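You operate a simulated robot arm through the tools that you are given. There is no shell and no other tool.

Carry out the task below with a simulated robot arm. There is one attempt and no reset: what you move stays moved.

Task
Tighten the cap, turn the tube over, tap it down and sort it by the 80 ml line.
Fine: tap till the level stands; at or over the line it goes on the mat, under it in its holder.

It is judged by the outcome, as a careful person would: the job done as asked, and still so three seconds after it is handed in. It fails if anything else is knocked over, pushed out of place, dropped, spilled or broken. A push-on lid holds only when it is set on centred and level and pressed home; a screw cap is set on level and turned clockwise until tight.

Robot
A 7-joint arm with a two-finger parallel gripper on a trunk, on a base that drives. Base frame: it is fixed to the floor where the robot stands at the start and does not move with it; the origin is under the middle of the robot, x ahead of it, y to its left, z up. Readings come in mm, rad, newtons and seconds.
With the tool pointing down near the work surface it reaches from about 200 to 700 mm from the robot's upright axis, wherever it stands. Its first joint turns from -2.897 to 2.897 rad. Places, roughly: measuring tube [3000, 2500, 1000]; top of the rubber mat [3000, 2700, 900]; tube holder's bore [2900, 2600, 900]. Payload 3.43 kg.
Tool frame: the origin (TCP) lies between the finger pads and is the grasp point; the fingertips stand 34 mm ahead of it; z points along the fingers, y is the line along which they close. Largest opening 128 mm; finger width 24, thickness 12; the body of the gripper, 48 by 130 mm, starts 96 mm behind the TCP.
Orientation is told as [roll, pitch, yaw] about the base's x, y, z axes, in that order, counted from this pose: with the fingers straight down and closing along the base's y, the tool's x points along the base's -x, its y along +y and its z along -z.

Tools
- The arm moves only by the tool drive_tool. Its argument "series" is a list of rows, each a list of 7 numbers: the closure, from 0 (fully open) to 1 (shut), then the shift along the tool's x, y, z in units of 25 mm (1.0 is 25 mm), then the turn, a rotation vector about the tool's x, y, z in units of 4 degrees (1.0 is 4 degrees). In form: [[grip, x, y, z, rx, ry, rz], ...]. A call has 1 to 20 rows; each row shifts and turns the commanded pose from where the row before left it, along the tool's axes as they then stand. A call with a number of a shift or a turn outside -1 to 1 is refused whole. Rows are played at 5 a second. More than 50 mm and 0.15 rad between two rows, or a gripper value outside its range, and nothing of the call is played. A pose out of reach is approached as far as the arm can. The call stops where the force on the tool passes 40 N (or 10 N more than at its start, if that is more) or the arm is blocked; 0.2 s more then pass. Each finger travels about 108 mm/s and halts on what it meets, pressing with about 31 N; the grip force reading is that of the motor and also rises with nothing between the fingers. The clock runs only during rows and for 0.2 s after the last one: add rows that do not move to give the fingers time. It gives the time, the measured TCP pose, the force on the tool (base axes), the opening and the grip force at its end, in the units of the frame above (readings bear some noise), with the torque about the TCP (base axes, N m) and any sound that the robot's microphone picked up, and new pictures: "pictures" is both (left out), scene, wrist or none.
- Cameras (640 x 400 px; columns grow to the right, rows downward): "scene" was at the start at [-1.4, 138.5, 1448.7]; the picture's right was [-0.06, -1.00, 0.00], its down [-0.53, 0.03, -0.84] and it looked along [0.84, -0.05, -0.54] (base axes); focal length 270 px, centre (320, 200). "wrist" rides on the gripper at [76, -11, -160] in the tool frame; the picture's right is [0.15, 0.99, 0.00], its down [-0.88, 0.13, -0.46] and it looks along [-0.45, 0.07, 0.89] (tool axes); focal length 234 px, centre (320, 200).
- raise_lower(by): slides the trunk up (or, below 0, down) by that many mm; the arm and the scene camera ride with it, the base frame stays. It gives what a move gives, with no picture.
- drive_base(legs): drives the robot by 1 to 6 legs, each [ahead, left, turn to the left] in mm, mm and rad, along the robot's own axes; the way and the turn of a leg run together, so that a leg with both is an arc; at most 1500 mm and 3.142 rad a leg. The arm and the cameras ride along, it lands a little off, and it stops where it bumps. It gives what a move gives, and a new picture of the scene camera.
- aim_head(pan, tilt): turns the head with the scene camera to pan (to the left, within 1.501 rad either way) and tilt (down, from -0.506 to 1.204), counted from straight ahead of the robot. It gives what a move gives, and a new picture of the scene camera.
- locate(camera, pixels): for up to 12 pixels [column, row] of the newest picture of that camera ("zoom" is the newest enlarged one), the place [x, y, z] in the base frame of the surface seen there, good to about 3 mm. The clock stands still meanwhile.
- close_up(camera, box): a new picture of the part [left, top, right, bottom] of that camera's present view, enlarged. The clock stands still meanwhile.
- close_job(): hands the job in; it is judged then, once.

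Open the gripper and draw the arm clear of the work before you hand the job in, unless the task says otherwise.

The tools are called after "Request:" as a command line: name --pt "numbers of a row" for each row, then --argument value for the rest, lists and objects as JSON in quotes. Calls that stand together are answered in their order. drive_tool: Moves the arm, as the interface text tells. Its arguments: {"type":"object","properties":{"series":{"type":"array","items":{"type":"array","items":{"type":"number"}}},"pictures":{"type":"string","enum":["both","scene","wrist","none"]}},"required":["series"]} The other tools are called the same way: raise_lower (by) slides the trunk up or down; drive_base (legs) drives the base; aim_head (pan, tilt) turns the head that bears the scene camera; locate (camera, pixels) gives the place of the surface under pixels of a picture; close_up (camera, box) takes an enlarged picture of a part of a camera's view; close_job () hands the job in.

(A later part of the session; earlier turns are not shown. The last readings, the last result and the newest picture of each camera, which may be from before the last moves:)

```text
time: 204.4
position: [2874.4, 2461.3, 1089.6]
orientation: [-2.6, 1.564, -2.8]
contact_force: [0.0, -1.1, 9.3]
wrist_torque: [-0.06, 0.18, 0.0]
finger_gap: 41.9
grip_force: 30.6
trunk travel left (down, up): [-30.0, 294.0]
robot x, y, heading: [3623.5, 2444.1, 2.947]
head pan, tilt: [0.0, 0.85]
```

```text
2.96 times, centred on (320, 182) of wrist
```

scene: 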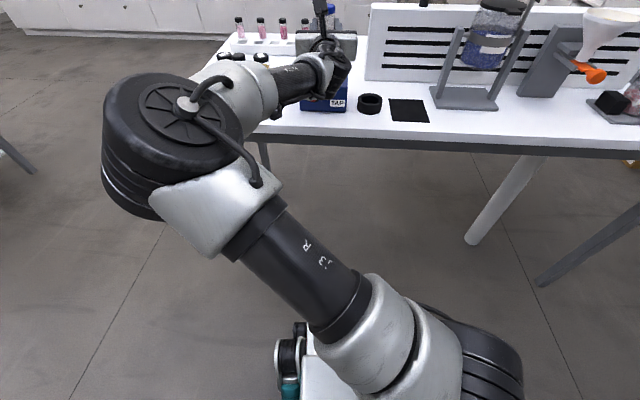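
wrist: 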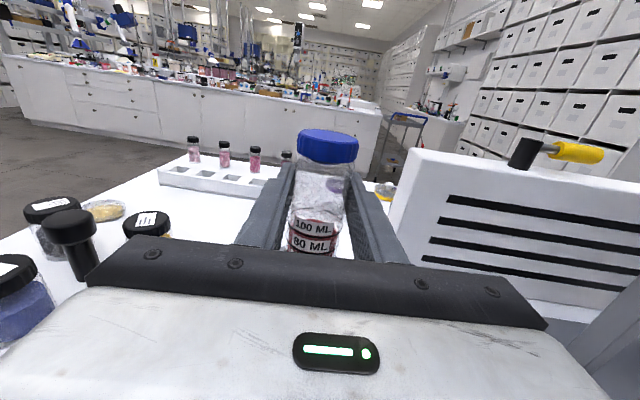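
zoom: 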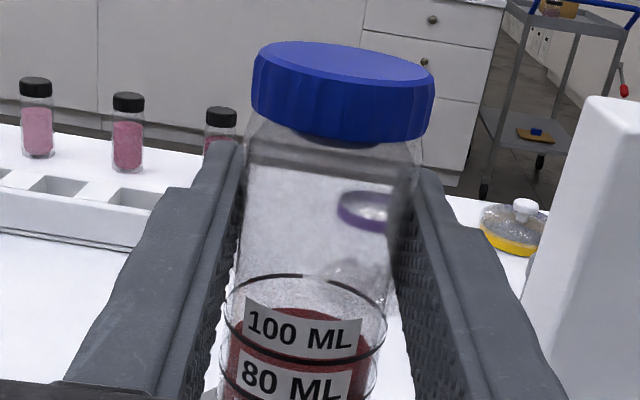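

The tube stands on the cup floor (9 N pressed). I relieve the press, open the fingers, and draw the hand straight back toward the robot.

Request:
drive_tool --pt "0.95 0.05 0 0 0 0 0" --pt "0.6 0 0 0 0 0 0" --pt "0.4 0 0 0 0 0 0" --pt "0.3 0 0 0 0 0 0" --pt "0.3 0 0 0 0 0 0" --pictures "wrist"

Request:
drive_tool --pt "0.3 0 0 -0.4 0 0 0" --pt "0.3 0 0 -0.6 0 0 0" --pt "0.3 0 0 -0.6 0 0 0" --pt "0.3 0 0 -0.6 0 0 0" --pt "0.3 0 0 -0.6 0 0 0" --pt "0.3 0 0 -0.6 0 0 0" --pt "0.3 0.4 0 -0.6 0 0 0" --pt "0.3 0.4 0 -0.2 0 0 0" --pictures "both"

```text
time: 205.6
position: [2874.6, 2460.6, 1088.8]
orientation: [-2.39, 1.569, -2.593]
contact_force: [-0.3, -0.1, -1.1]
wrist_torque: [0.01, -0.02, 0.01]
finger_gap: 89.6
grip_force: 0.1
trunk travel left (down, up): [-30.0, 294.0]
robot x, y, heading: [3622.8, 2441.0, 2.948]
head pan, tilt: [0.0, 0.85]
```

wrist: 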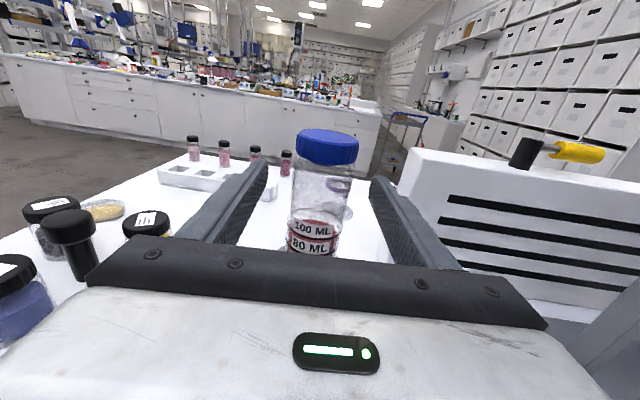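

```text
time: 207.4
position: [2977.4, 2441.4, 1108.2]
orientation: [-2.401, 1.567, -2.602]
contact_force: [0.0, 0.1, 0.3]
wrist_torque: [-0.02, -0.02, -0.01]
finger_gap: 89.9
grip_force: 0.0
trunk travel left (down, up): [-30.0, 294.0]
robot x, y, heading: [3623.9, 2442.3, 2.945]
head pan, tilt: [0.0, 0.85]
```

scene: 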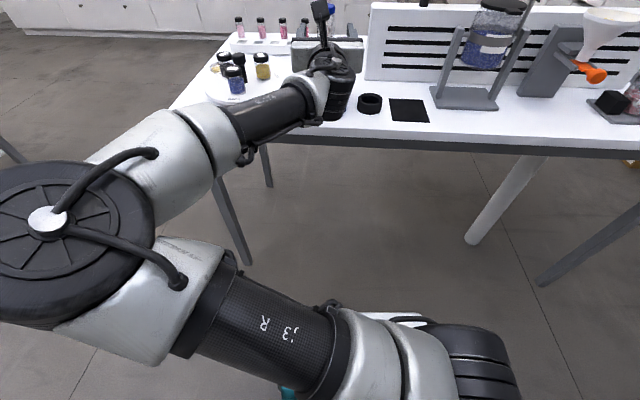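
wrist: 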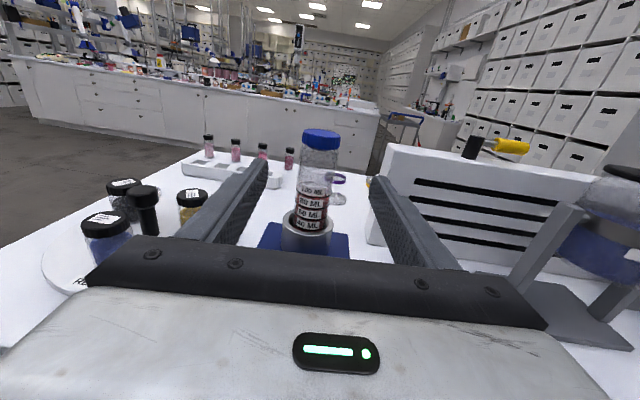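

The tube stands in the TAP cup. I move the hand up and to the right so I can see the lever in the scene view.

Request:
drive_tool --pt "0.3 0.5 0.6 -0.3 0 0 0" --pt "0.3 0.5 0.8 -0.3 0 0 0" --pt "0.3 0.5 0.8 -0.3 0 0 0" --pt "0.3 0 0.8 0 0 0 0" --pt "0.3 0 0.8 0 0 0 0" --pt "0.3 0 0.8 0 0 0 0" --pt "0.3 0 0.8 0 0 0 0" --pictures "both"

Request:
close_up --camera "scene" --box '[280, 10, 390, 130]'

```text
time: 209.0
position: [3028.3, 2567.1, 1146.4]
orientation: [-2.406, 1.568, -2.608]
contact_force: [0.5, -0.2, 0.4]
wrist_torque: [0.05, -0.03, -0.04]
finger_gap: 89.6
grip_force: 0.1
trunk travel left (down, up): [-30.0, 294.0]
robot x, y, heading: [3626.4, 2440.3, 2.953]
head pan, tilt: [0.0, 0.85]
```

scene: 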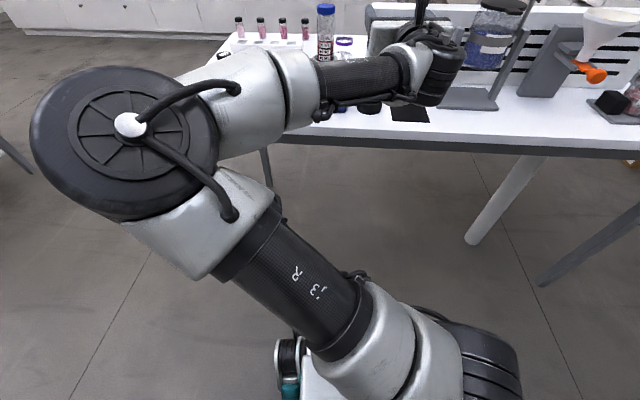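
wrist: 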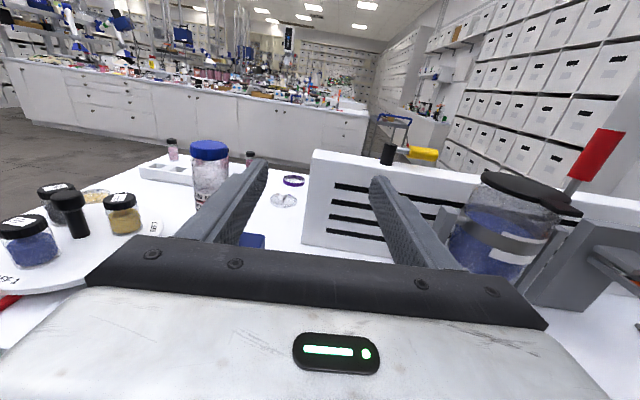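

```text
3.33 times, centred on (335, 70) of scene
```

zoom: 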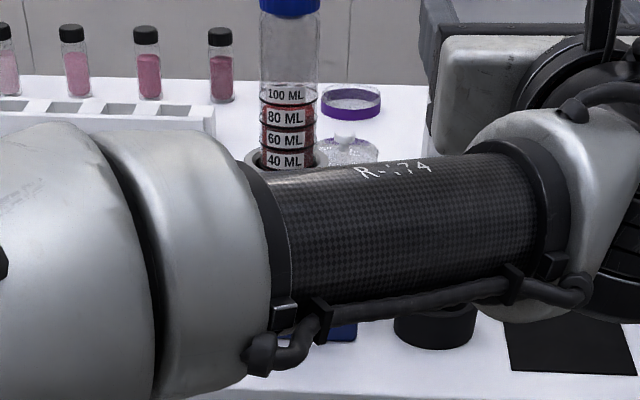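

The forearm still hides the lever. I pitch the hand back to pointing down (reverse of before), which frees the view and suits pressing the lever.

Request:
drive_tool --pt "0.5 0.3 0 0 0 -1 0" --pt "0.5 0.3 0 0 0 -1 0" --pt "0.5 0.3 0 0 0 -1 0" --pt "0.5 0 0 0 0 -1 0" --pt "0.5 0 0 0 0 -1 0" --pt "0.5 0 0 0 0 -1 0" --pt "0.5 0 0 0 0 -1 0" --pt "0.5 0 0 0 0 -1 0" --pt "0.5 0 0 0 0 -1 0" --pt "0.5 0 0 0 0 -1 0" --pt "0.5 0 0 0 0 -1 0" --pt "0.5 0 0 0 0 -1 0" --pt "0.5 0 0 0 0 -1 0" --pt "0.5 0 0 0 0 -1 0" --pt "0.5 0 0 0 0 -1 0" --pt "0.5 0 0 0 0 -1 0" --pt "0.5 0 0 0 0 -1 0" --pt "0.5 0 0 0 0 -1 0" --pt "0.5 0 0 0 0 -1 0" --pt "0.5 0 0 0 0 -1 0" --pictures "none"

Request:
drive_tool --pt "0.8 0 0 0 0 -1 0" --pt "0.95 0 0 0 0 -1 0" --pt "1 0 0 0 0 -0.45 0" --pt "1 0 0 0 0 0 0" --pictures "both"

Request:
close_up --camera "scene" --box '[280, 0, 390, 130]'

```text
time: 213.2
position: [3025.6, 2568.9, 1168.2]
orientation: [-0.003, 0.177, -0.202]
contact_force: [0.8, -0.8, 0.6]
wrist_torque: [0.02, -0.01, -0.05]
finger_gap: 64.2
grip_force: 0.1
trunk travel left (down, up): [-30.0, 294.0]
robot x, y, heading: [3627.2, 2442.3, 2.947]
head pan, tilt: [0.0, 0.85]
```

```text
time: 214.2
position: [3024.6, 2566.9, 1155.4]
orientation: [0.001, 0.13, -0.194]
contact_force: [0.2, -1.2, -0.1]
wrist_torque: [0.01, -0.04, 0.0]
finger_gap: 0.0
grip_force: 31.2
out of reach, approached as far as the arm can: row 1, 2, 3
trunk travel left (down, up): [-30.0, 294.0]
robot x, y, heading: [3624.5, 2440.7, 2.947]
head pan, tilt: [0.0, 0.85]
```

scene: 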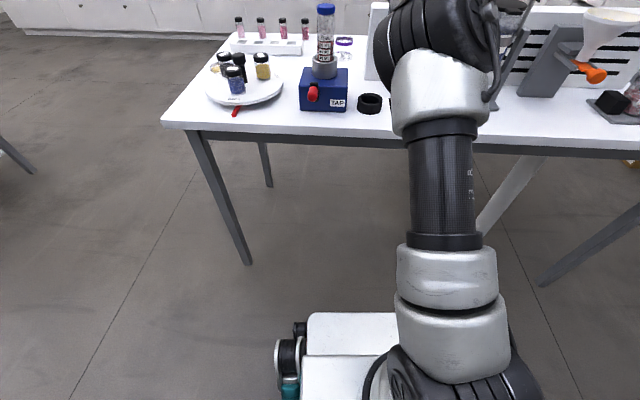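
wrist: 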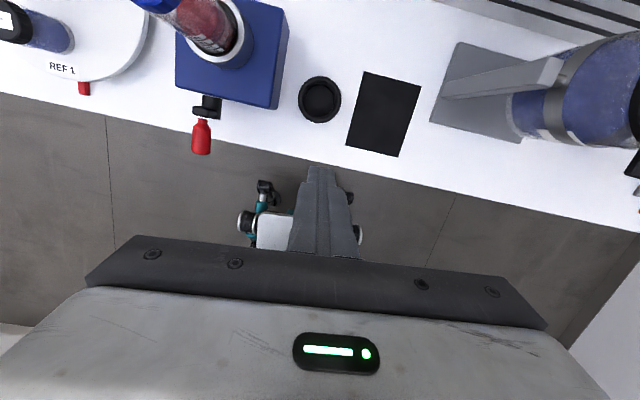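

```text
3.08 times, centred on (335, 65) of scene
```

zoom: 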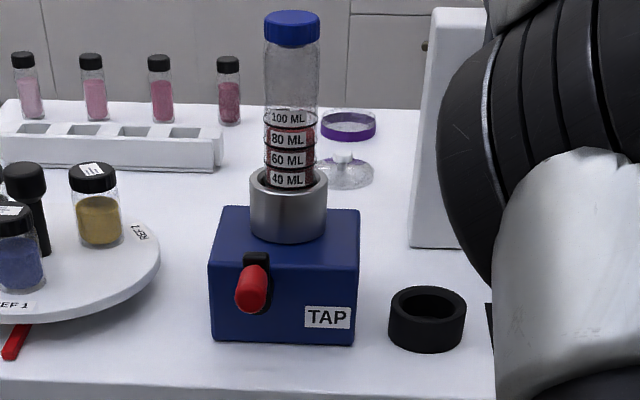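

Now the TAP with the tube is in plain view. I look at the lever closely from both cameras.

Request:
close_up --camera "wrist" --box '[150, 0, 310, 170]'

Request:
close_up --camera "scene" --box '[295, 55, 351, 115]'

Request:
locate --camera "wrist" --pixels '[[202, 122], [202, 132], [202, 142], [202, 152], [207, 100], [207, 112], [195, 140], [209, 140]]'

```text
2.35 times, centred on (230, 85) of wrist
```

zoom: 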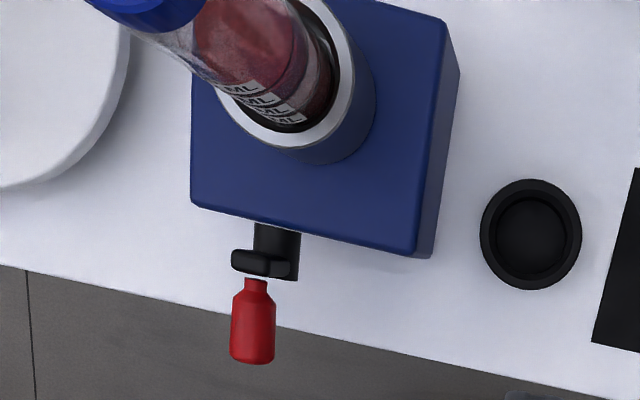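

```text
6.67 times, centred on (323, 85) of scene
```

zoom: 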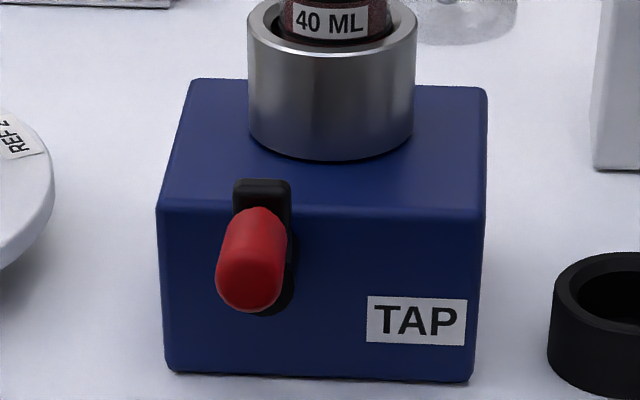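

```text
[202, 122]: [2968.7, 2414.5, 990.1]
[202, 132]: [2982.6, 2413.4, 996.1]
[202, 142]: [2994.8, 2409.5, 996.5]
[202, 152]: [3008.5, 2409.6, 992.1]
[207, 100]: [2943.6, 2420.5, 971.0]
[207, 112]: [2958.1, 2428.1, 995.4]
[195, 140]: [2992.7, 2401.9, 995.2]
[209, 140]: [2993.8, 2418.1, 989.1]
```

It is a crank: a black arm on a shaft out of the box front with the red handle at the top of the arm. I locate the hub and the arm ends.

Request:
locate --camera "zoom" --pixels '[[262, 186], [286, 205], [290, 260], [285, 300], [268, 312], [250, 270], [250, 235], [240, 195], [310, 280], [200, 280]]'

Request:
close_up --camera "scene" --box '[308, 78, 332, 108]'

Request:
close_up --camera "wrist" --box '[180, 90, 230, 160]'

```text
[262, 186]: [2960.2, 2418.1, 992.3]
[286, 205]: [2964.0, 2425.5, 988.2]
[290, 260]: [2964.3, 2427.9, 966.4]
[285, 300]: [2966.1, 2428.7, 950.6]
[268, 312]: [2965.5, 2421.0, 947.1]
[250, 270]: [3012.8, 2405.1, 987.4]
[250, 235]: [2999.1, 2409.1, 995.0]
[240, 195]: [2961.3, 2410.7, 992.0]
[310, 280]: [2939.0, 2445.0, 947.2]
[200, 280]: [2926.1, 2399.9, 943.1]
```

```text
13.33 times, centred on (320, 93) of scene
```

zoom: 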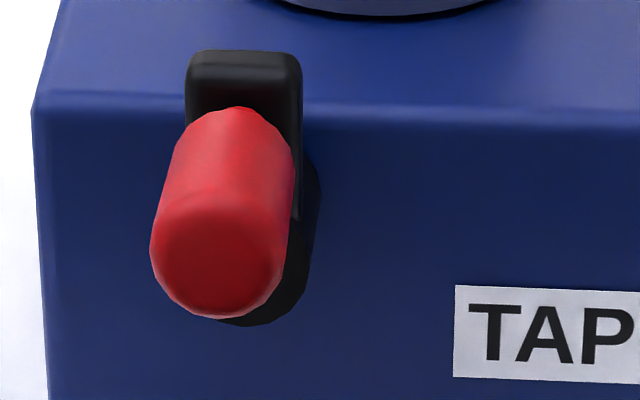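

```text
5.71 times, centred on (205, 125) of wrist
```

zoom: 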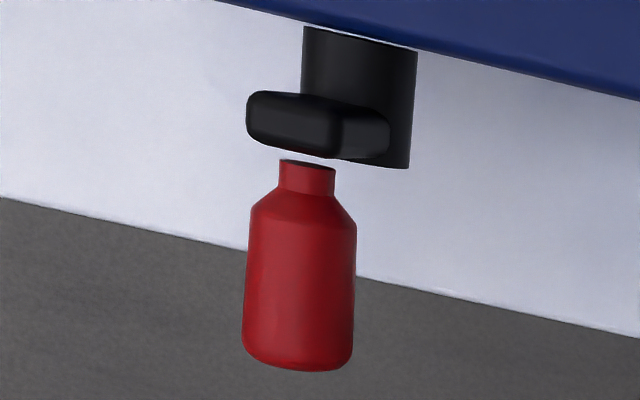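

The hub is at about (2965, 2419, 958) and the red handle's centre about (2995, 2411, 986), so it is a crank of about 28 mm radius. I raise the trunk, set the hand vertical, and roll it back so the camera faces the robot.

Request:
raise_lower --by 120

Request:
drive_tool --pt "1 0 0 0 0 -0.9 0" --pt "1 0 0 0 0 -0.95 0" --pt "1 0 0 0 0 0 1" --pt "1 0 0 0 0 0 1" --pt "1 0 0 0 0 0 1" --pt "1 0 0 0 0 0 1" --pt "1 0 0 0 0 0 1" --pt "1 0 0 0 0 0 1" --pt "1 0 0 0 0 0 1" --pt "1 0 0 0 0 0 1" --pt "1 0 0 0 0 0 1" --pt "1 0 0 0 0 0 1" --pt "1 0 0 0 0 0 1" --pt "1 0 0 0 0 0 1" --pt "1 0 0 0 0 0 1" --pt "1 0 0 0 0 0 1" --pt "1 0 0 0 0 0 1" --pt "1 0 0 0 0 0 1" --pt "1 0 0 0 0 0 1" --pt "1 0 0 0 0 0 1" --pictures "none"

Request:
drive_tool --pt "1 0 0 0 0 0 1" --pt "1 0 0 0 0 0 1" --pt "1 0 0 0 0 0 1" --pt "1 0 0 0 0 0 1" --pt "1 0 0 0 0 0 1" --pt "1 0 0 0 0 0 1" --pt "1 0 0 0 0 0 1" --pt "1 0 0 0 0 0 1" --pt "1 0 0 0 0 0 1" --pt "1 0 0 0 0 0 1" --pt "1 0 0 0 0 0 1" --pt "1 0 0 0 0 0 1" --pt "1 0 0 0 0 0 1" --pt "1 0 0 0 0 0 1" --pt "1 0 0 0 0 0 1" --pt "1 0 0 0 0 0 1" --pt "1 0 0 0 0 0 1" --pt "1 0 0 0 0 0 1" --pt "1 0 0 0 0 0 1" --pt "1 0 0 0 0 0 1" --pictures "none"

Request:
drive_tool --pt "1 0 0 0 0 0 1" --pt "1 0 0 0 0 0 1" --pt "1 0 0 0 0 0 1" --pt "1 0 0 0 0 0 1" --pt "1 0 0 0 0 0 1" --pt "1 0 0 0 0 0 1" --pt "1 0 0 0 0 0 1" --pt "1 0 0 0 0 0 0" --pictures "both"

```text
time: 215.7
position: [3025.2, 2566.6, 1275.2]
orientation: [0.0, 0.13, -0.194]
contact_force: [0.2, -0.3, 0.0]
wrist_torque: [-0.02, 0.01, 0.0]
finger_gap: 0.3
grip_force: 31.2
trunk travel left (down, up): [-150.0, 174.0]
robot x, y, heading: [3625.8, 2440.8, 2.946]
head pan, tilt: [0.0, 0.85]
```

```text
time: 219.9
position: [3024.3, 2566.6, 1274.7]
orientation: [-0.122, 0.043, -1.453]
contact_force: [0.1, -0.4, 0.1]
wrist_torque: [0.01, -0.03, 0.03]
finger_gap: 0.1
grip_force: 31.4
out of reach, approached as far as the arm can: row 1, 2
trunk travel left (down, up): [-150.0, 174.0]
robot x, y, heading: [3625.5, 2443.8, 2.949]
head pan, tilt: [0.0, 0.85]
```

```text
time: 224.1
position: [3025.7, 2565.8, 1277.2]
orientation: [-0.062, -0.114, -2.846]
contact_force: [0.4, 0.0, 0.4]
wrist_torque: [0.01, 0.03, -0.01]
finger_gap: 0.1
grip_force: 31.2
trunk travel left (down, up): [-150.0, 174.0]
robot x, y, heading: [3620.1, 2440.3, 2.95]
head pan, tilt: [0.0, 0.85]
```

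```text
time: 225.9
position: [3024.9, 2565.9, 1277.8]
orientation: [-0.002, -0.131, 2.946]
contact_force: [-0.2, 0.3, 0.1]
wrist_torque: [0.0, -0.03, -0.01]
finger_gap: 0.0
grip_force: 31.0
trunk travel left (down, up): [-150.0, 174.0]
robot x, y, heading: [3626.3, 2441.3, 2.953]
head pan, tilt: [0.0, 0.85]
```

scene: 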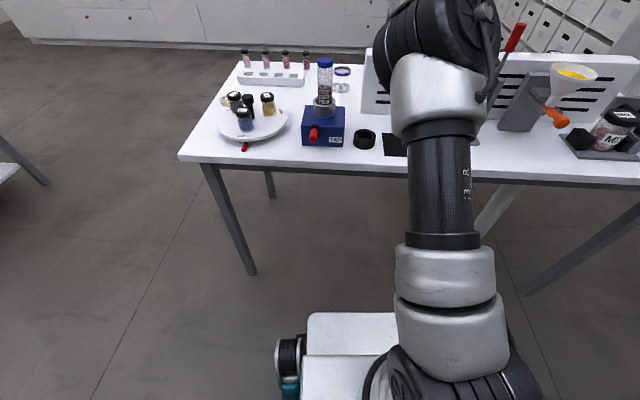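
wrist: 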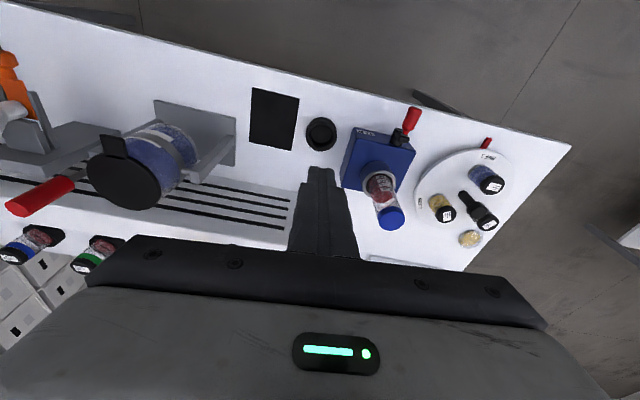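

The hand hangs 7.5° off vertical for now. I move it left above the crank, descending and correcting the tilt on the way.

Request:
drive_tool --pt "1 0 0.79 0.4 0 0 0" --pt "1 0 0.79 0.4 0 0 0" --pt "1 0 0.79 0.4 0 0 0" --pt "1 0 0.79 0.4 0 0.3 0" --pt "1 0 0.79 0.4 0 0.4 0" --pt "0.8 0 0.79 0.4 0 0.4 0" --pt "0.7 0 0.79 0.4 0 0.4 0" --pt "0.7 0 0.79 0.4 0 0.4 0" --pt "0.7 0 0 0 0 0 0" --pictures "both"

```text
time: 227.9
position: [3005.4, 2415.3, 1182.3]
orientation: [-0.002, 0.001, 2.949]
contact_force: [-1.2, 0.2, -0.1]
wrist_torque: [0.02, 0.01, -0.03]
finger_gap: 38.2
grip_force: 0.1
out of reach, approached as far as the arm can: row 6, 7, 8
trunk travel left (down, up): [-150.0, 174.0]
robot x, y, heading: [3624.6, 2443.3, 2.947]
head pan, tilt: [0.0, 0.85]
```

scene: 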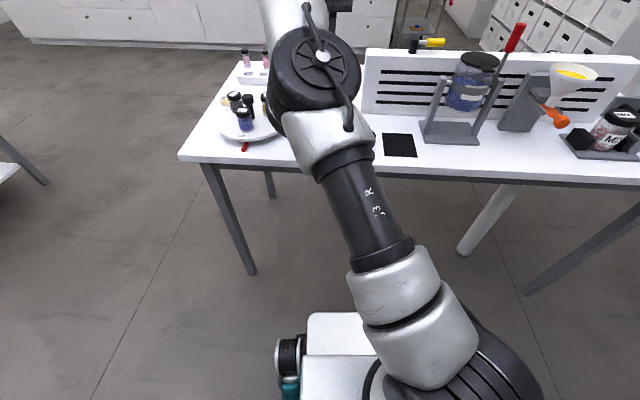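
wrist: 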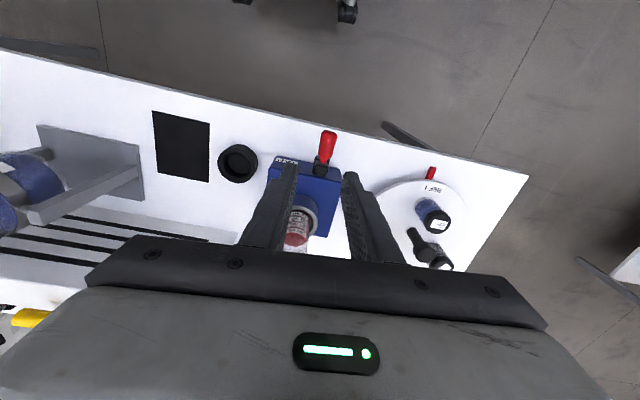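

The hand is vertical and above the crank; in the wrist view the red handle is at (328, 145). I locate handle and hub again from here.

Request:
close_up --camera "wrist" --box '[290, 115, 370, 195]'

Request:
locate --camera "zoom" --pixels '[[358, 100], [358, 140], [358, 170], [330, 140], [390, 140], [340, 250], [355, 210], [330, 270]]'

```text
5.00 times, centred on (330, 155) of wrist
```

zoom: 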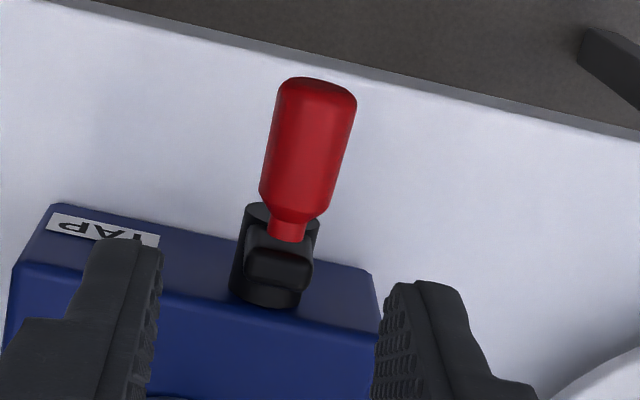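

```text
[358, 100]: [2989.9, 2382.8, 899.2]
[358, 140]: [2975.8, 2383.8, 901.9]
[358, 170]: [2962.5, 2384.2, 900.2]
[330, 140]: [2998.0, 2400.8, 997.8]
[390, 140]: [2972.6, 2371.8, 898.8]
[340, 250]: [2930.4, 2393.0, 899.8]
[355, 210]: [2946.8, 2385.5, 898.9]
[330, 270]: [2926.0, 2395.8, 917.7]
```

I take points directly on the handle and hub in that zoom.

Request:
locate --camera "zoom" --pixels '[[317, 95], [308, 130], [300, 165], [292, 200], [287, 228], [272, 150], [345, 150], [283, 262], [280, 275], [262, 215], [265, 295]]'

```text
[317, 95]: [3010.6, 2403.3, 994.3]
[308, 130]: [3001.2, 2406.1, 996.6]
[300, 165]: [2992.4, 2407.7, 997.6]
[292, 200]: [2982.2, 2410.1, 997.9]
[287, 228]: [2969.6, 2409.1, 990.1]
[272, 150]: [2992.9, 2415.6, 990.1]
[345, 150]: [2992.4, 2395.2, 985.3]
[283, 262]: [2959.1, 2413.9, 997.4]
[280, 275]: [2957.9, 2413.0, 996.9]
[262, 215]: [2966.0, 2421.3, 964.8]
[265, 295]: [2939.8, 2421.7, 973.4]
```

The handle's axis runs at about (2993, 2407, 988), radius 9.5; hub centre is about (2993, 2414, 959). I lower to just above the handle and check alignment.

Request:
drive_tool --pt "0.65 -0.13 0.22 0.5 0 0 0" --pt "0.65 -0.13 0.21 0.5 0 0 0" --pt "0.65 0 0 0.6 0 0 0" --pt "0.65 0 0 0.6 0 0 0" --pt "0.65 0 0 0.6 0 0 0" --pt "0.65 0 0 0.7 0 0 0" --pt "0.65 0 0 0.7 0 0 0" --pt "0.65 0 0 0.7 0 0 0" --pt "0.65 0 0 0 0 0 0" --pictures "both"

Request:
close_up --camera "wrist" --box '[240, 110, 400, 230]'

```text
time: 229.9
position: [2993.8, 2410.0, 1061.3]
orientation: [0.0, 0.003, 2.947]
contact_force: [0.2, 1.2, 1.0]
wrist_torque: [0.02, 0.02, 0.01]
finger_gap: 45.0
grip_force: 0.1
trunk travel left (down, up): [-150.0, 174.0]
robot x, y, heading: [3625.2, 2441.0, 2.947]
head pan, tilt: [0.0, 0.85]
```

scene: 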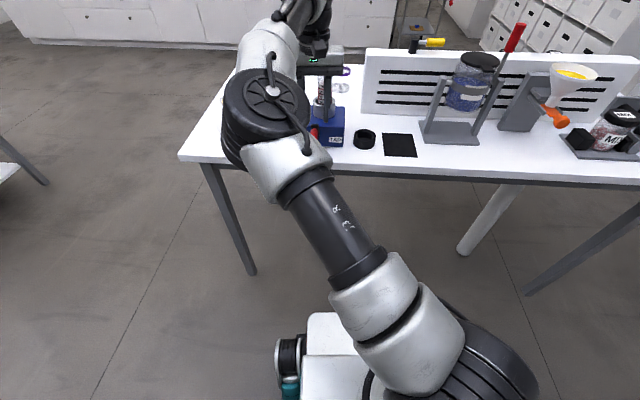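
wrist: 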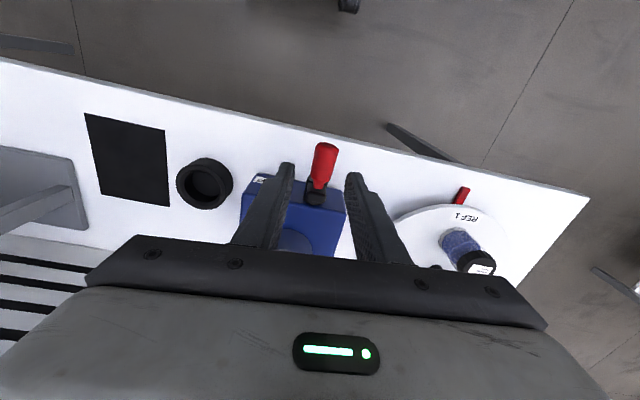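

```text
3.33 times, centred on (320, 170) of wrist
```

zoom: 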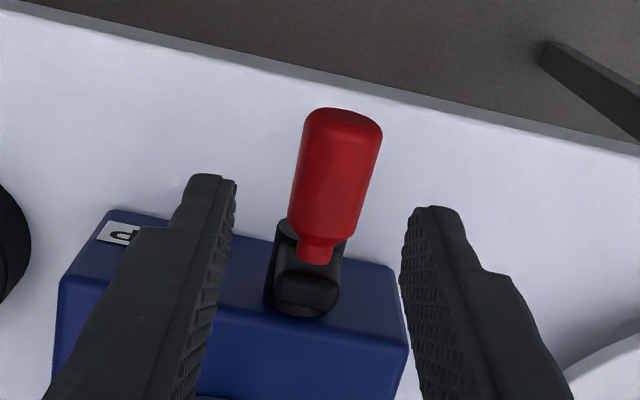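

The handle is centred under the TCP axis (pixel (322, 163)). I lower 55 mm so the fingers straddle the handle and close.

Request:
drive_tool --pt "0.65 0 0.02 0.55 0 0 0" --pt "0.65 0 0.02 0.55 0 0 0" --pt "0.65 0 0 0.55 0 0 0" --pt "0.65 0 0 0.55 0 0 0" --pt "0.8 0 0 0 0 0 0" --pt "1.0 0 0 0 0 0 0" --pt "1.0 0 0 0 0 0 0" --pictures "both"

Request:
close_up --camera "wrist" --box '[240, 110, 400, 230]'

Request:
close_up --camera "scene" --box '[280, 40, 380, 160]'

```text
time: 231.5
position: [2995.3, 2405.3, 1007.8]
orientation: [-0.001, 0.005, 2.946]
contact_force: [-1.1, -2.1, -2.0]
wrist_torque: [0.0, 0.19, -1.32]
finger_gap: 26.3
grip_force: 45.5
trunk travel left (down, up): [-150.0, 174.0]
robot x, y, heading: [3627.3, 2443.7, 2.949]
head pan, tilt: [0.0, 0.85]
```

scene: 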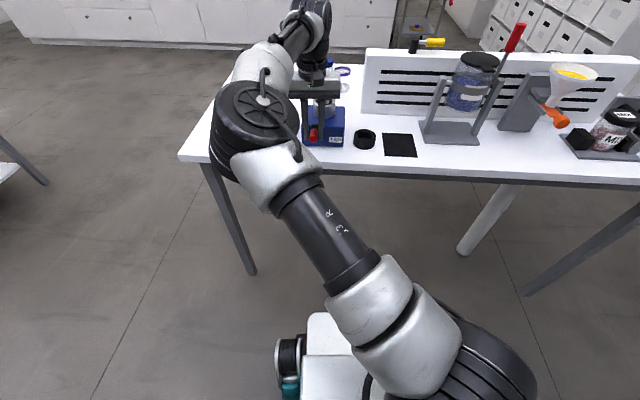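
wrist: 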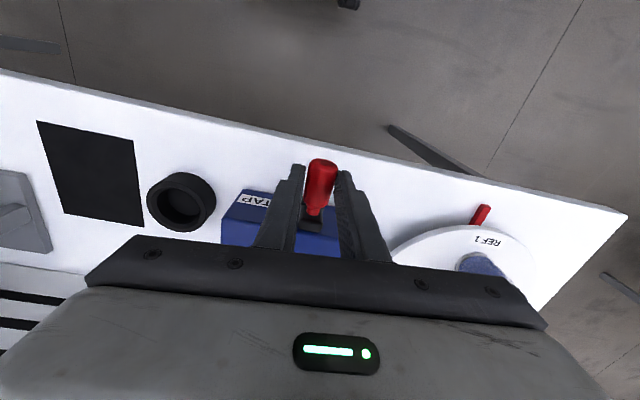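

```text
3.33 times, centred on (320, 170) of wrist
```

zoom: 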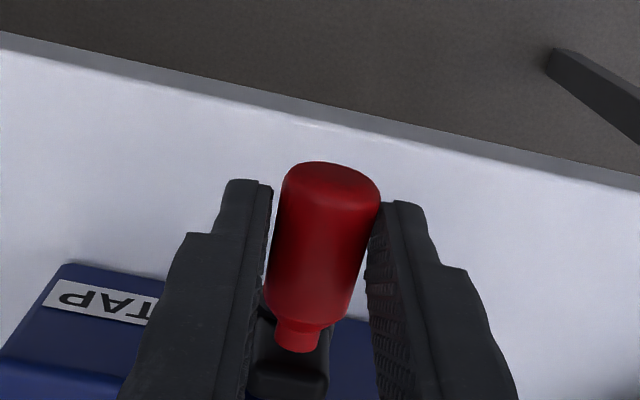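

```text
3.33 times, centred on (330, 100) of scene
```

zoom: 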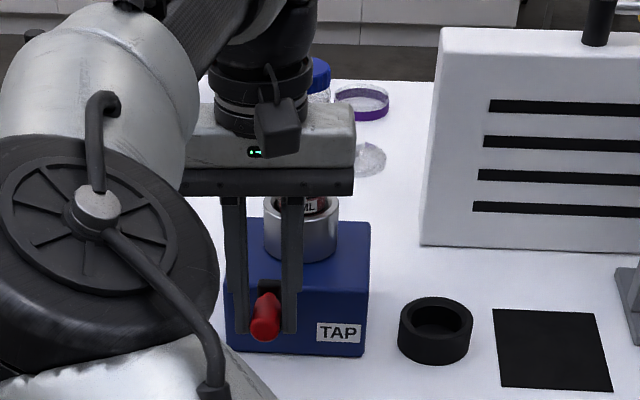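

The gap reads 26 mm with a −1.3 N·m twist, so the fingers meet the handle askew. I open again and re-measure the handle's direction.

Request:
drive_tool --pt "0.7 0 0 0 0 0 0" --pt "0.65 0 0 0 0 0 0" --pt "0.65 0 0 0 0 0 0" --pictures "wrist"

Request:
close_up --camera "wrist" --box '[240, 110, 400, 230]'

Request:
locate --camera "zoom" --pixels '[[335, 190], [325, 220], [315, 260], [305, 300], [297, 340], [290, 230], [360, 230], [275, 300], [345, 300], [290, 365]]'

```text
time: 232.3
position: [2993.2, 2407.0, 1006.9]
orientation: [-0.002, 0.004, 2.946]
contact_force: [0.3, 0.2, -0.2]
wrist_torque: [0.01, -0.01, -0.05]
finger_gap: 44.9
grip_force: 0.1
trunk travel left (down, up): [-150.0, 174.0]
robot x, y, heading: [3626.1, 2442.1, 2.947]
head pan, tilt: [0.0, 0.85]
```

wrist: 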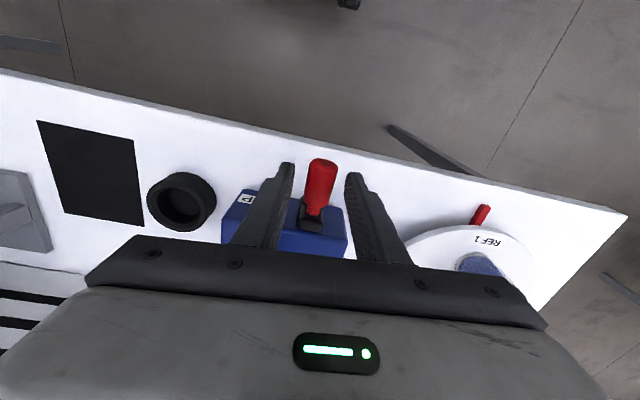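

```text
3.33 times, centred on (320, 170) of wrist
```

zoom: 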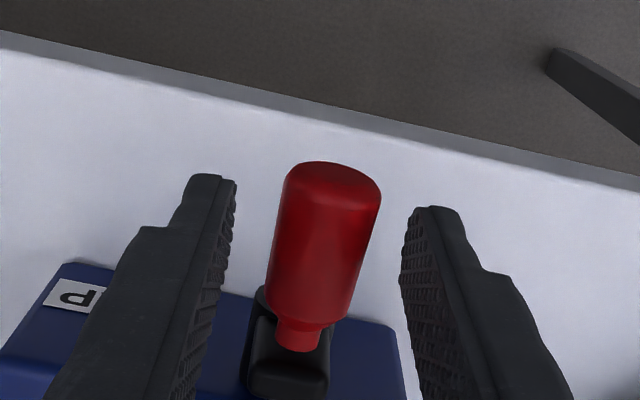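

```text
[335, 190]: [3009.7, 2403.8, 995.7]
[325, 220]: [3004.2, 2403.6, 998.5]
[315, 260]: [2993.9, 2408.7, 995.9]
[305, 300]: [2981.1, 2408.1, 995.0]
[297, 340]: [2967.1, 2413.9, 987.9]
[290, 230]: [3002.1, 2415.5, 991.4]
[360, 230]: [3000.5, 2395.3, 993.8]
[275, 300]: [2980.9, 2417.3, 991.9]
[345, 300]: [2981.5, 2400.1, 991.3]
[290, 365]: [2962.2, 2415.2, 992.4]
```

The handle is about 25 mm thick, so the gap is right, but the twist says the hand should yaw a little in +rz. I turn 4° and grip again to read the torque.

Request:
drive_tool --pt "0.65 0 0 0 0 0 1" --pt "0.65 0 0 0 0 0 0" --pt "0.8 0 0 0 0 0 0" --pt "1.0 0 0 0 0 0 0" --pt "1.0 0 0 0 0 0 0" --pictures "none"

```text
time: 233.5
position: [2994.8, 2404.5, 1007.6]
orientation: [-0.003, 0.001, 2.875]
contact_force: [-3.3, -6.5, 0.5]
wrist_torque: [-0.15, 0.09, -1.21]
finger_gap: 24.5
grip_force: 45.2
trunk travel left (down, up): [-150.0, 174.0]
robot x, y, heading: [3623.7, 2441.2, 2.947]
head pan, tilt: [0.0, 0.85]
```

The gap shrank to 24.5; the twist continues in the same sense. I yaw 8° more while gripped.

Request:
drive_tool --pt "0.8 0 0 0 0 0 1" --pt "0.7 0 0 0 0 0 1" --pt "0.7 0 0 0 0 0 0" --pt "1.0 0 0 0 0 0 0" --pt "1.0 0 0 0 0 0 0" --pt "1.0 0 0 0 0 0 0" --pictures "wrist"

Request:
close_up --camera "wrist" --box '[240, 110, 400, 230]'

```text
time: 234.9
position: [2996.0, 2404.4, 1006.6]
orientation: [-0.001, 0.002, 2.742]
contact_force: [-6.1, -8.9, 0.6]
wrist_torque: [-0.13, 0.37, 1.45]
finger_gap: 26.6
grip_force: 45.5
trunk travel left (down, up): [-150.0, 174.0]
robot x, y, heading: [3622.6, 2440.4, 2.946]
head pan, tilt: [0.0, 0.85]
```

wrist: 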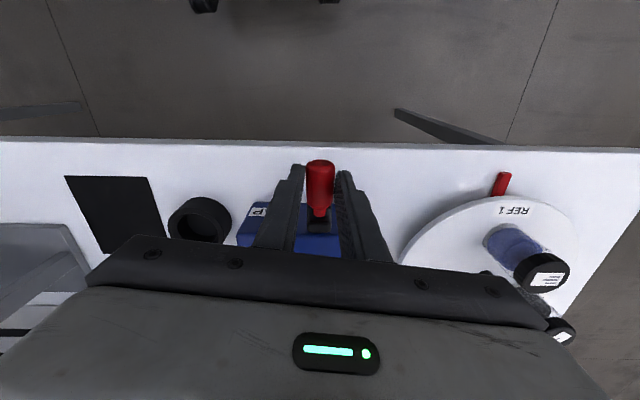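

```text
3.33 times, centred on (320, 170) of wrist
```

zoom: 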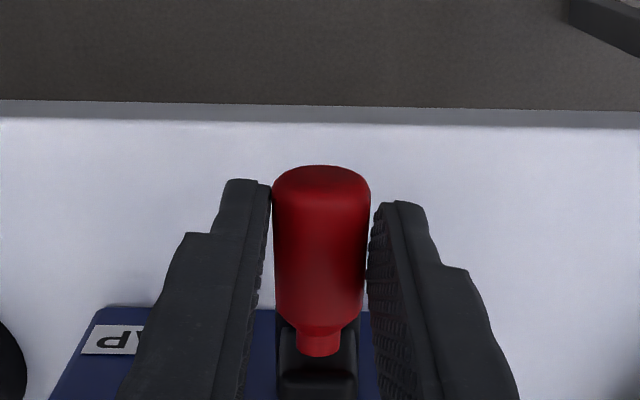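

The twist flipped to +1.45, so alignment lies between. I go back 4° to yaw about 2.81 and grip again.

Request:
drive_tool --pt "0.8 0 0 0 0 0 -0.5" --pt "0.7 0 0 0 0 0 -0.5" --pt "0.7 0 0 0 0 0 0" --pt "1.0 0 0 0 0 0 0" --pt "1.0 0 0 0 0 0 0" --pt "1.0 0 0 0 0 0 0" --pictures "none"

```text
time: 236.3
position: [2995.7, 2404.8, 1007.2]
orientation: [-0.002, 0.001, 2.811]
contact_force: [-6.7, -8.0, 0.4]
wrist_torque: [-0.09, 0.49, 1.45]
finger_gap: 24.8
grip_force: 45.7
trunk travel left (down, up): [-150.0, 174.0]
robot x, y, heading: [3618.6, 2442.4, 2.948]
head pan, tilt: [0.0, 0.85]
```

It flips between 2.875 and 2.81, so I settle at yaw about 2.845 and grip, then try a small first crank step clockwise (right and down).

Request:
drive_tool --pt "0.7 0 0 0 0 0 -0.5" --pt "0.7 0 0 0 0 0 0" --pt "0.7 0 0.06 0 0 0 0" --pt "1.0 0 0 0 0 0 0" --pt "1.0 0 0 0 0 0 0" --pt "1.0 0 0 0 0 0 0" --pictures "none"

Request:
close_up --camera "scene" --box '[280, 40, 380, 160]'

```text
time: 237.7
position: [2996.0, 2405.9, 1006.4]
orientation: [-0.002, 0.003, 2.845]
contact_force: [-1.1, -1.6, 0.4]
wrist_torque: [0.04, 0.28, 1.32]
finger_gap: 24.3
grip_force: 45.0
trunk travel left (down, up): [-150.0, 174.0]
robot x, y, heading: [3622.9, 2440.4, 2.952]
head pan, tilt: [0.0, 0.85]
```

```text
3.33 times, centred on (330, 100) of scene
```

zoom: 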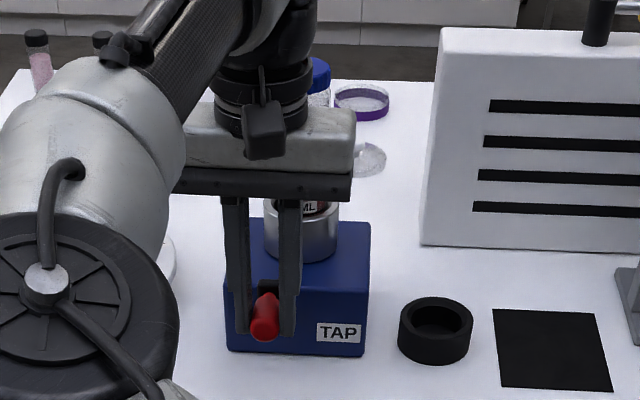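

The grip on the handle is now fair (24.3 mm, small forces). I move 7.5 mm to the right along the arc and read the forces and any sound.

Request:
drive_tool --pt "1.0 0 -0.15 -0.02 0 0 0" --pt "1.0 0 -0.15 0 0 0 0" --pt "1.0 0 0 0 0 0 0" --pictures "scene"

Request:
close_up --camera "scene" --box '[280, 40, 380, 160]'

```text
time: 238.5
position: [2995.3, 2405.3, 1006.4]
orientation: [0.006, 0.003, 2.851]
contact_force: [-16.1, -30.1, -6.4]
wrist_torque: [-0.74, 0.25, 1.27]
finger_gap: 23.9
grip_force: 44.8
trunk travel left (down, up): [-150.0, 174.0]
robot x, y, heading: [3623.3, 2438.2, 2.951]
head pan, tilt: [0.0, 0.85]
```

scene: 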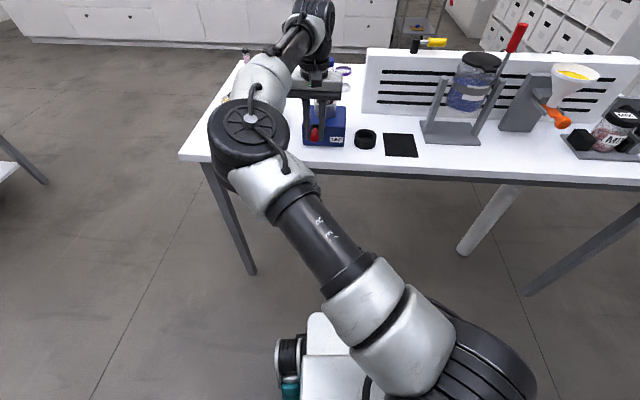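

```text
3.33 times, centred on (330, 100) of scene
```

zoom: 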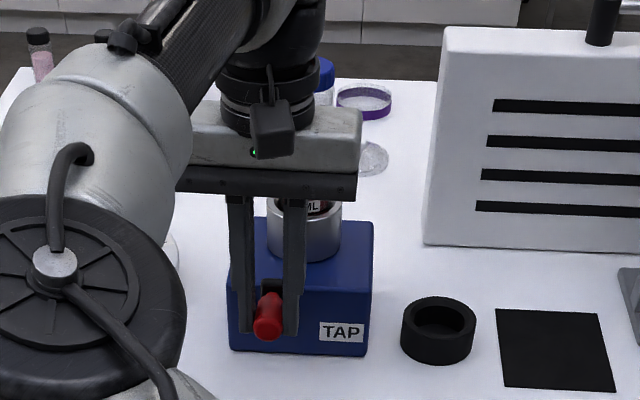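

It resists with 34 N and does not move right. I return to neutral and try to the left instead.

Request:
drive_tool --pt "1.0 0 0.15 0.02 0 0 0" --pt "1.0 0 0.15 0 0 0 0" --pt "1.0 0 0.1 0 0 0 0" --pt "1.0 0 0.1 0 0 0 0" --pt "1.0 0 0 0 0 0 0" --pictures "none"

Request:
close_up --camera "scene" --box '[280, 40, 380, 160]'

```text
time: 239.7
position: [2996.3, 2405.0, 1007.1]
orientation: [-0.005, 0.008, 2.84]
contact_force: [11.3, -0.1, -17.2]
wrist_torque: [0.11, 0.27, 0.9]
finger_gap: 24.1
grip_force: 44.8
trunk travel left (down, up): [-150.0, 174.0]
robot x, y, heading: [3621.3, 2445.0, 2.949]
head pan, tilt: [0.0, 0.85]
```

```text
3.33 times, centred on (330, 100) of scene
```

zoom: 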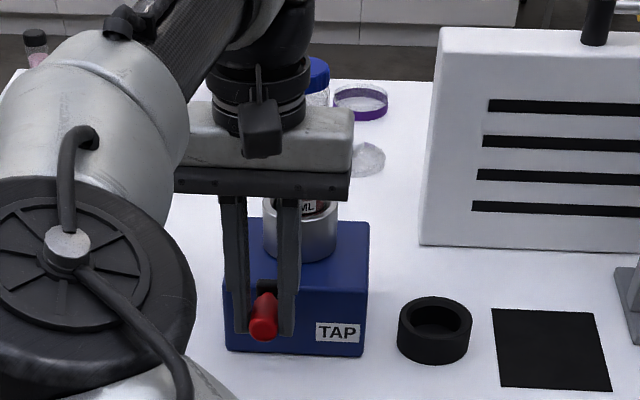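

Now the sideways force is nearly zero and the handle pulls the hand down (−17 N), as on a leftward arc. I follow the arc: left and down.

Request:
drive_tool --pt "1.0 0 0.08 0.08 0 0 0" --pt "1.0 0 0.1 0.08 0 0 0" --pt "1.0 0 0 0 0 0 0" --pictures "none"

Request:
close_up --camera "scene" --box '[280, 40, 380, 160]'

```text
time: 240.5
position: [2994.1, 2396.5, 1005.5]
orientation: [-0.001, 0.001, 2.845]
contact_force: [7.2, -4.2, 9.3]
wrist_torque: [-0.36, -1.32, 0.97]
finger_gap: 23.8
grip_force: 45.3
trunk travel left (down, up): [-150.0, 174.0]
robot x, y, heading: [3624.6, 2443.8, 2.946]
head pan, tilt: [0.0, 0.85]
```

```text
3.33 times, centred on (330, 100) of scene
```

zoom: 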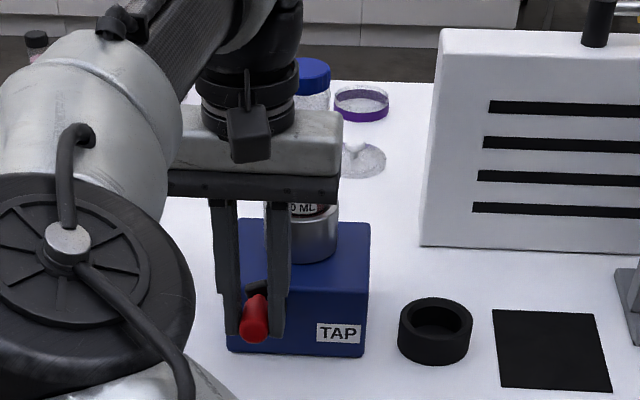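

The crank turned left (the arm tilts). I follow the circle counter-clockwise in 18° steps down the left side.

Request:
drive_tool --pt "1.0 0 0.26 0.26 0 0 0" --pt "1.0 0 0.16 0.32 0 0 0" --pt "1.0 0 0 0 0 0 0" --pictures "none"

Request:
close_up --camera "scene" --box '[280, 40, 380, 160]'

```text
time: 241.3
position: [2989.9, 2381.2, 988.1]
orientation: [0.001, 0.002, 2.85]
contact_force: [-2.5, -28.8, 6.2]
wrist_torque: [-0.36, 1.17, 1.33]
finger_gap: 23.7
grip_force: 44.4
trunk travel left (down, up): [-150.0, 174.0]
robot x, y, heading: [3626.1, 2442.2, 2.947]
head pan, tilt: [0.0, 0.85]
```

```text
3.33 times, centred on (330, 100) of scene
```

zoom: 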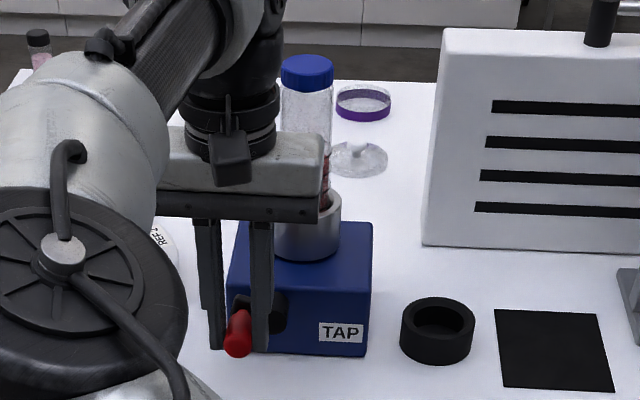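

It turns well; the pull to the left (−29 N) shows the arc is a little wider than commanded. I correct left and continue down, with smaller steps.

Request:
drive_tool --pt "1.0 0 0.18 0.12 0 0 0" --pt "1.0 0 0.1 0.2 0 0 0" --pt "1.0 0 0 0 0 0 0" --pictures "none"

Request:
close_up --camera "scene" --box '[280, 40, 380, 160]'

```text
time: 242.1
position: [2989.2, 2380.3, 977.4]
orientation: [-0.003, 0.005, 2.841]
contact_force: [8.2, -16.6, -3.4]
wrist_torque: [-0.19, 0.45, 1.07]
finger_gap: 24.2
grip_force: 45.1
trunk travel left (down, up): [-150.0, 174.0]
robot x, y, heading: [3622.7, 2443.4, 2.948]
head pan, tilt: [0.0, 0.85]
```

```text
3.33 times, centred on (330, 100) of scene
```

zoom: 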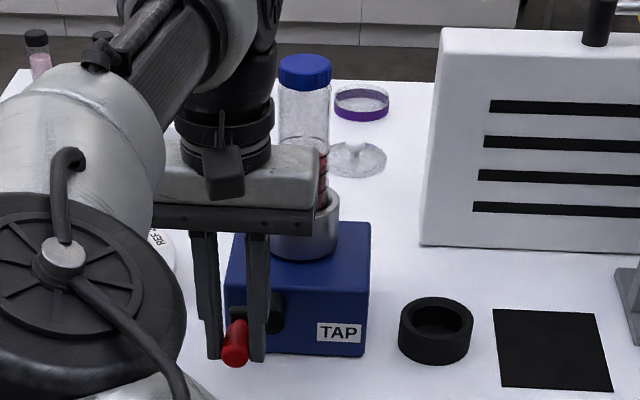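

The crank arm now points left. I continue down and round the bottom in 18° steps.

Request:
drive_tool --pt "1.0 0 0.02 0.2 0 0 0" --pt "1.0 0 -0.06 0.22 0 0 0" --pt "1.0 0 -0.16 0.32 0 0 0" --pt "1.0 0 0 0 0 0 0" --pictures "none"

Request:
close_up --camera "scene" --box '[280, 40, 380, 160]'

```text
time: 243.1
position: [2992.3, 2387.9, 962.3]
orientation: [-0.004, 0.002, 2.841]
contact_force: [9.4, 0.3, 1.3]
wrist_torque: [-0.17, -0.79, 1.14]
finger_gap: 24.1
grip_force: 45.3
trunk travel left (down, up): [-150.0, 174.0]
robot x, y, heading: [3623.7, 2442.3, 2.953]
head pan, tilt: [0.0, 0.85]
```

```text
3.33 times, centred on (330, 100) of scene
```

zoom: 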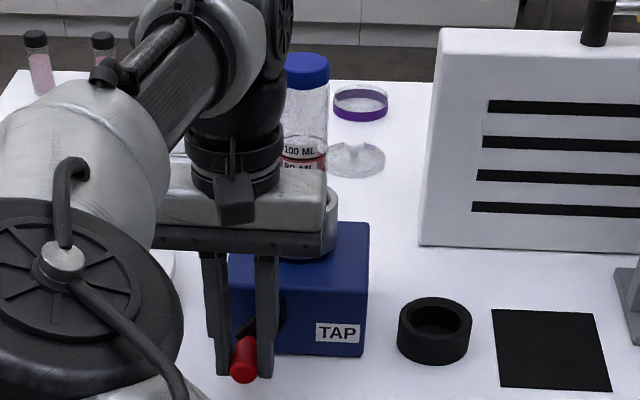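

Forces are small; a refit gives a crank radius of about 25.5 mm. I carry on through the bottom of the circle.

Request:
drive_tool --pt "1.0 0 -0.25 0.19 0 0 0" --pt "1.0 0 -0.31 0.1 0 0 0" --pt "1.0 0 -0.32 0 0 0 0" --pt "1.0 0 0 0 0 0 0" --pictures "none"

Request:
close_up --camera "scene" --box '[280, 40, 380, 160]'

```text
time: 244.1
position: [2996.6, 2405.7, 955.2]
orientation: [-0.001, 0.003, 2.843]
contact_force: [3.6, -3.8, -3.0]
wrist_torque: [0.26, 1.19, 1.29]
finger_gap: 24.1
grip_force: 45.2
trunk travel left (down, up): [-150.0, 174.0]
robot x, y, heading: [3625.3, 2439.0, 2.947]
head pan, tilt: [0.0, 0.85]
```

```text
3.33 times, centred on (330, 100) of scene
```

zoom: 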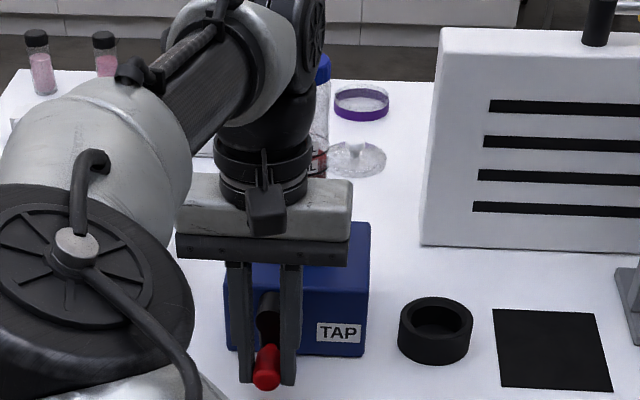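

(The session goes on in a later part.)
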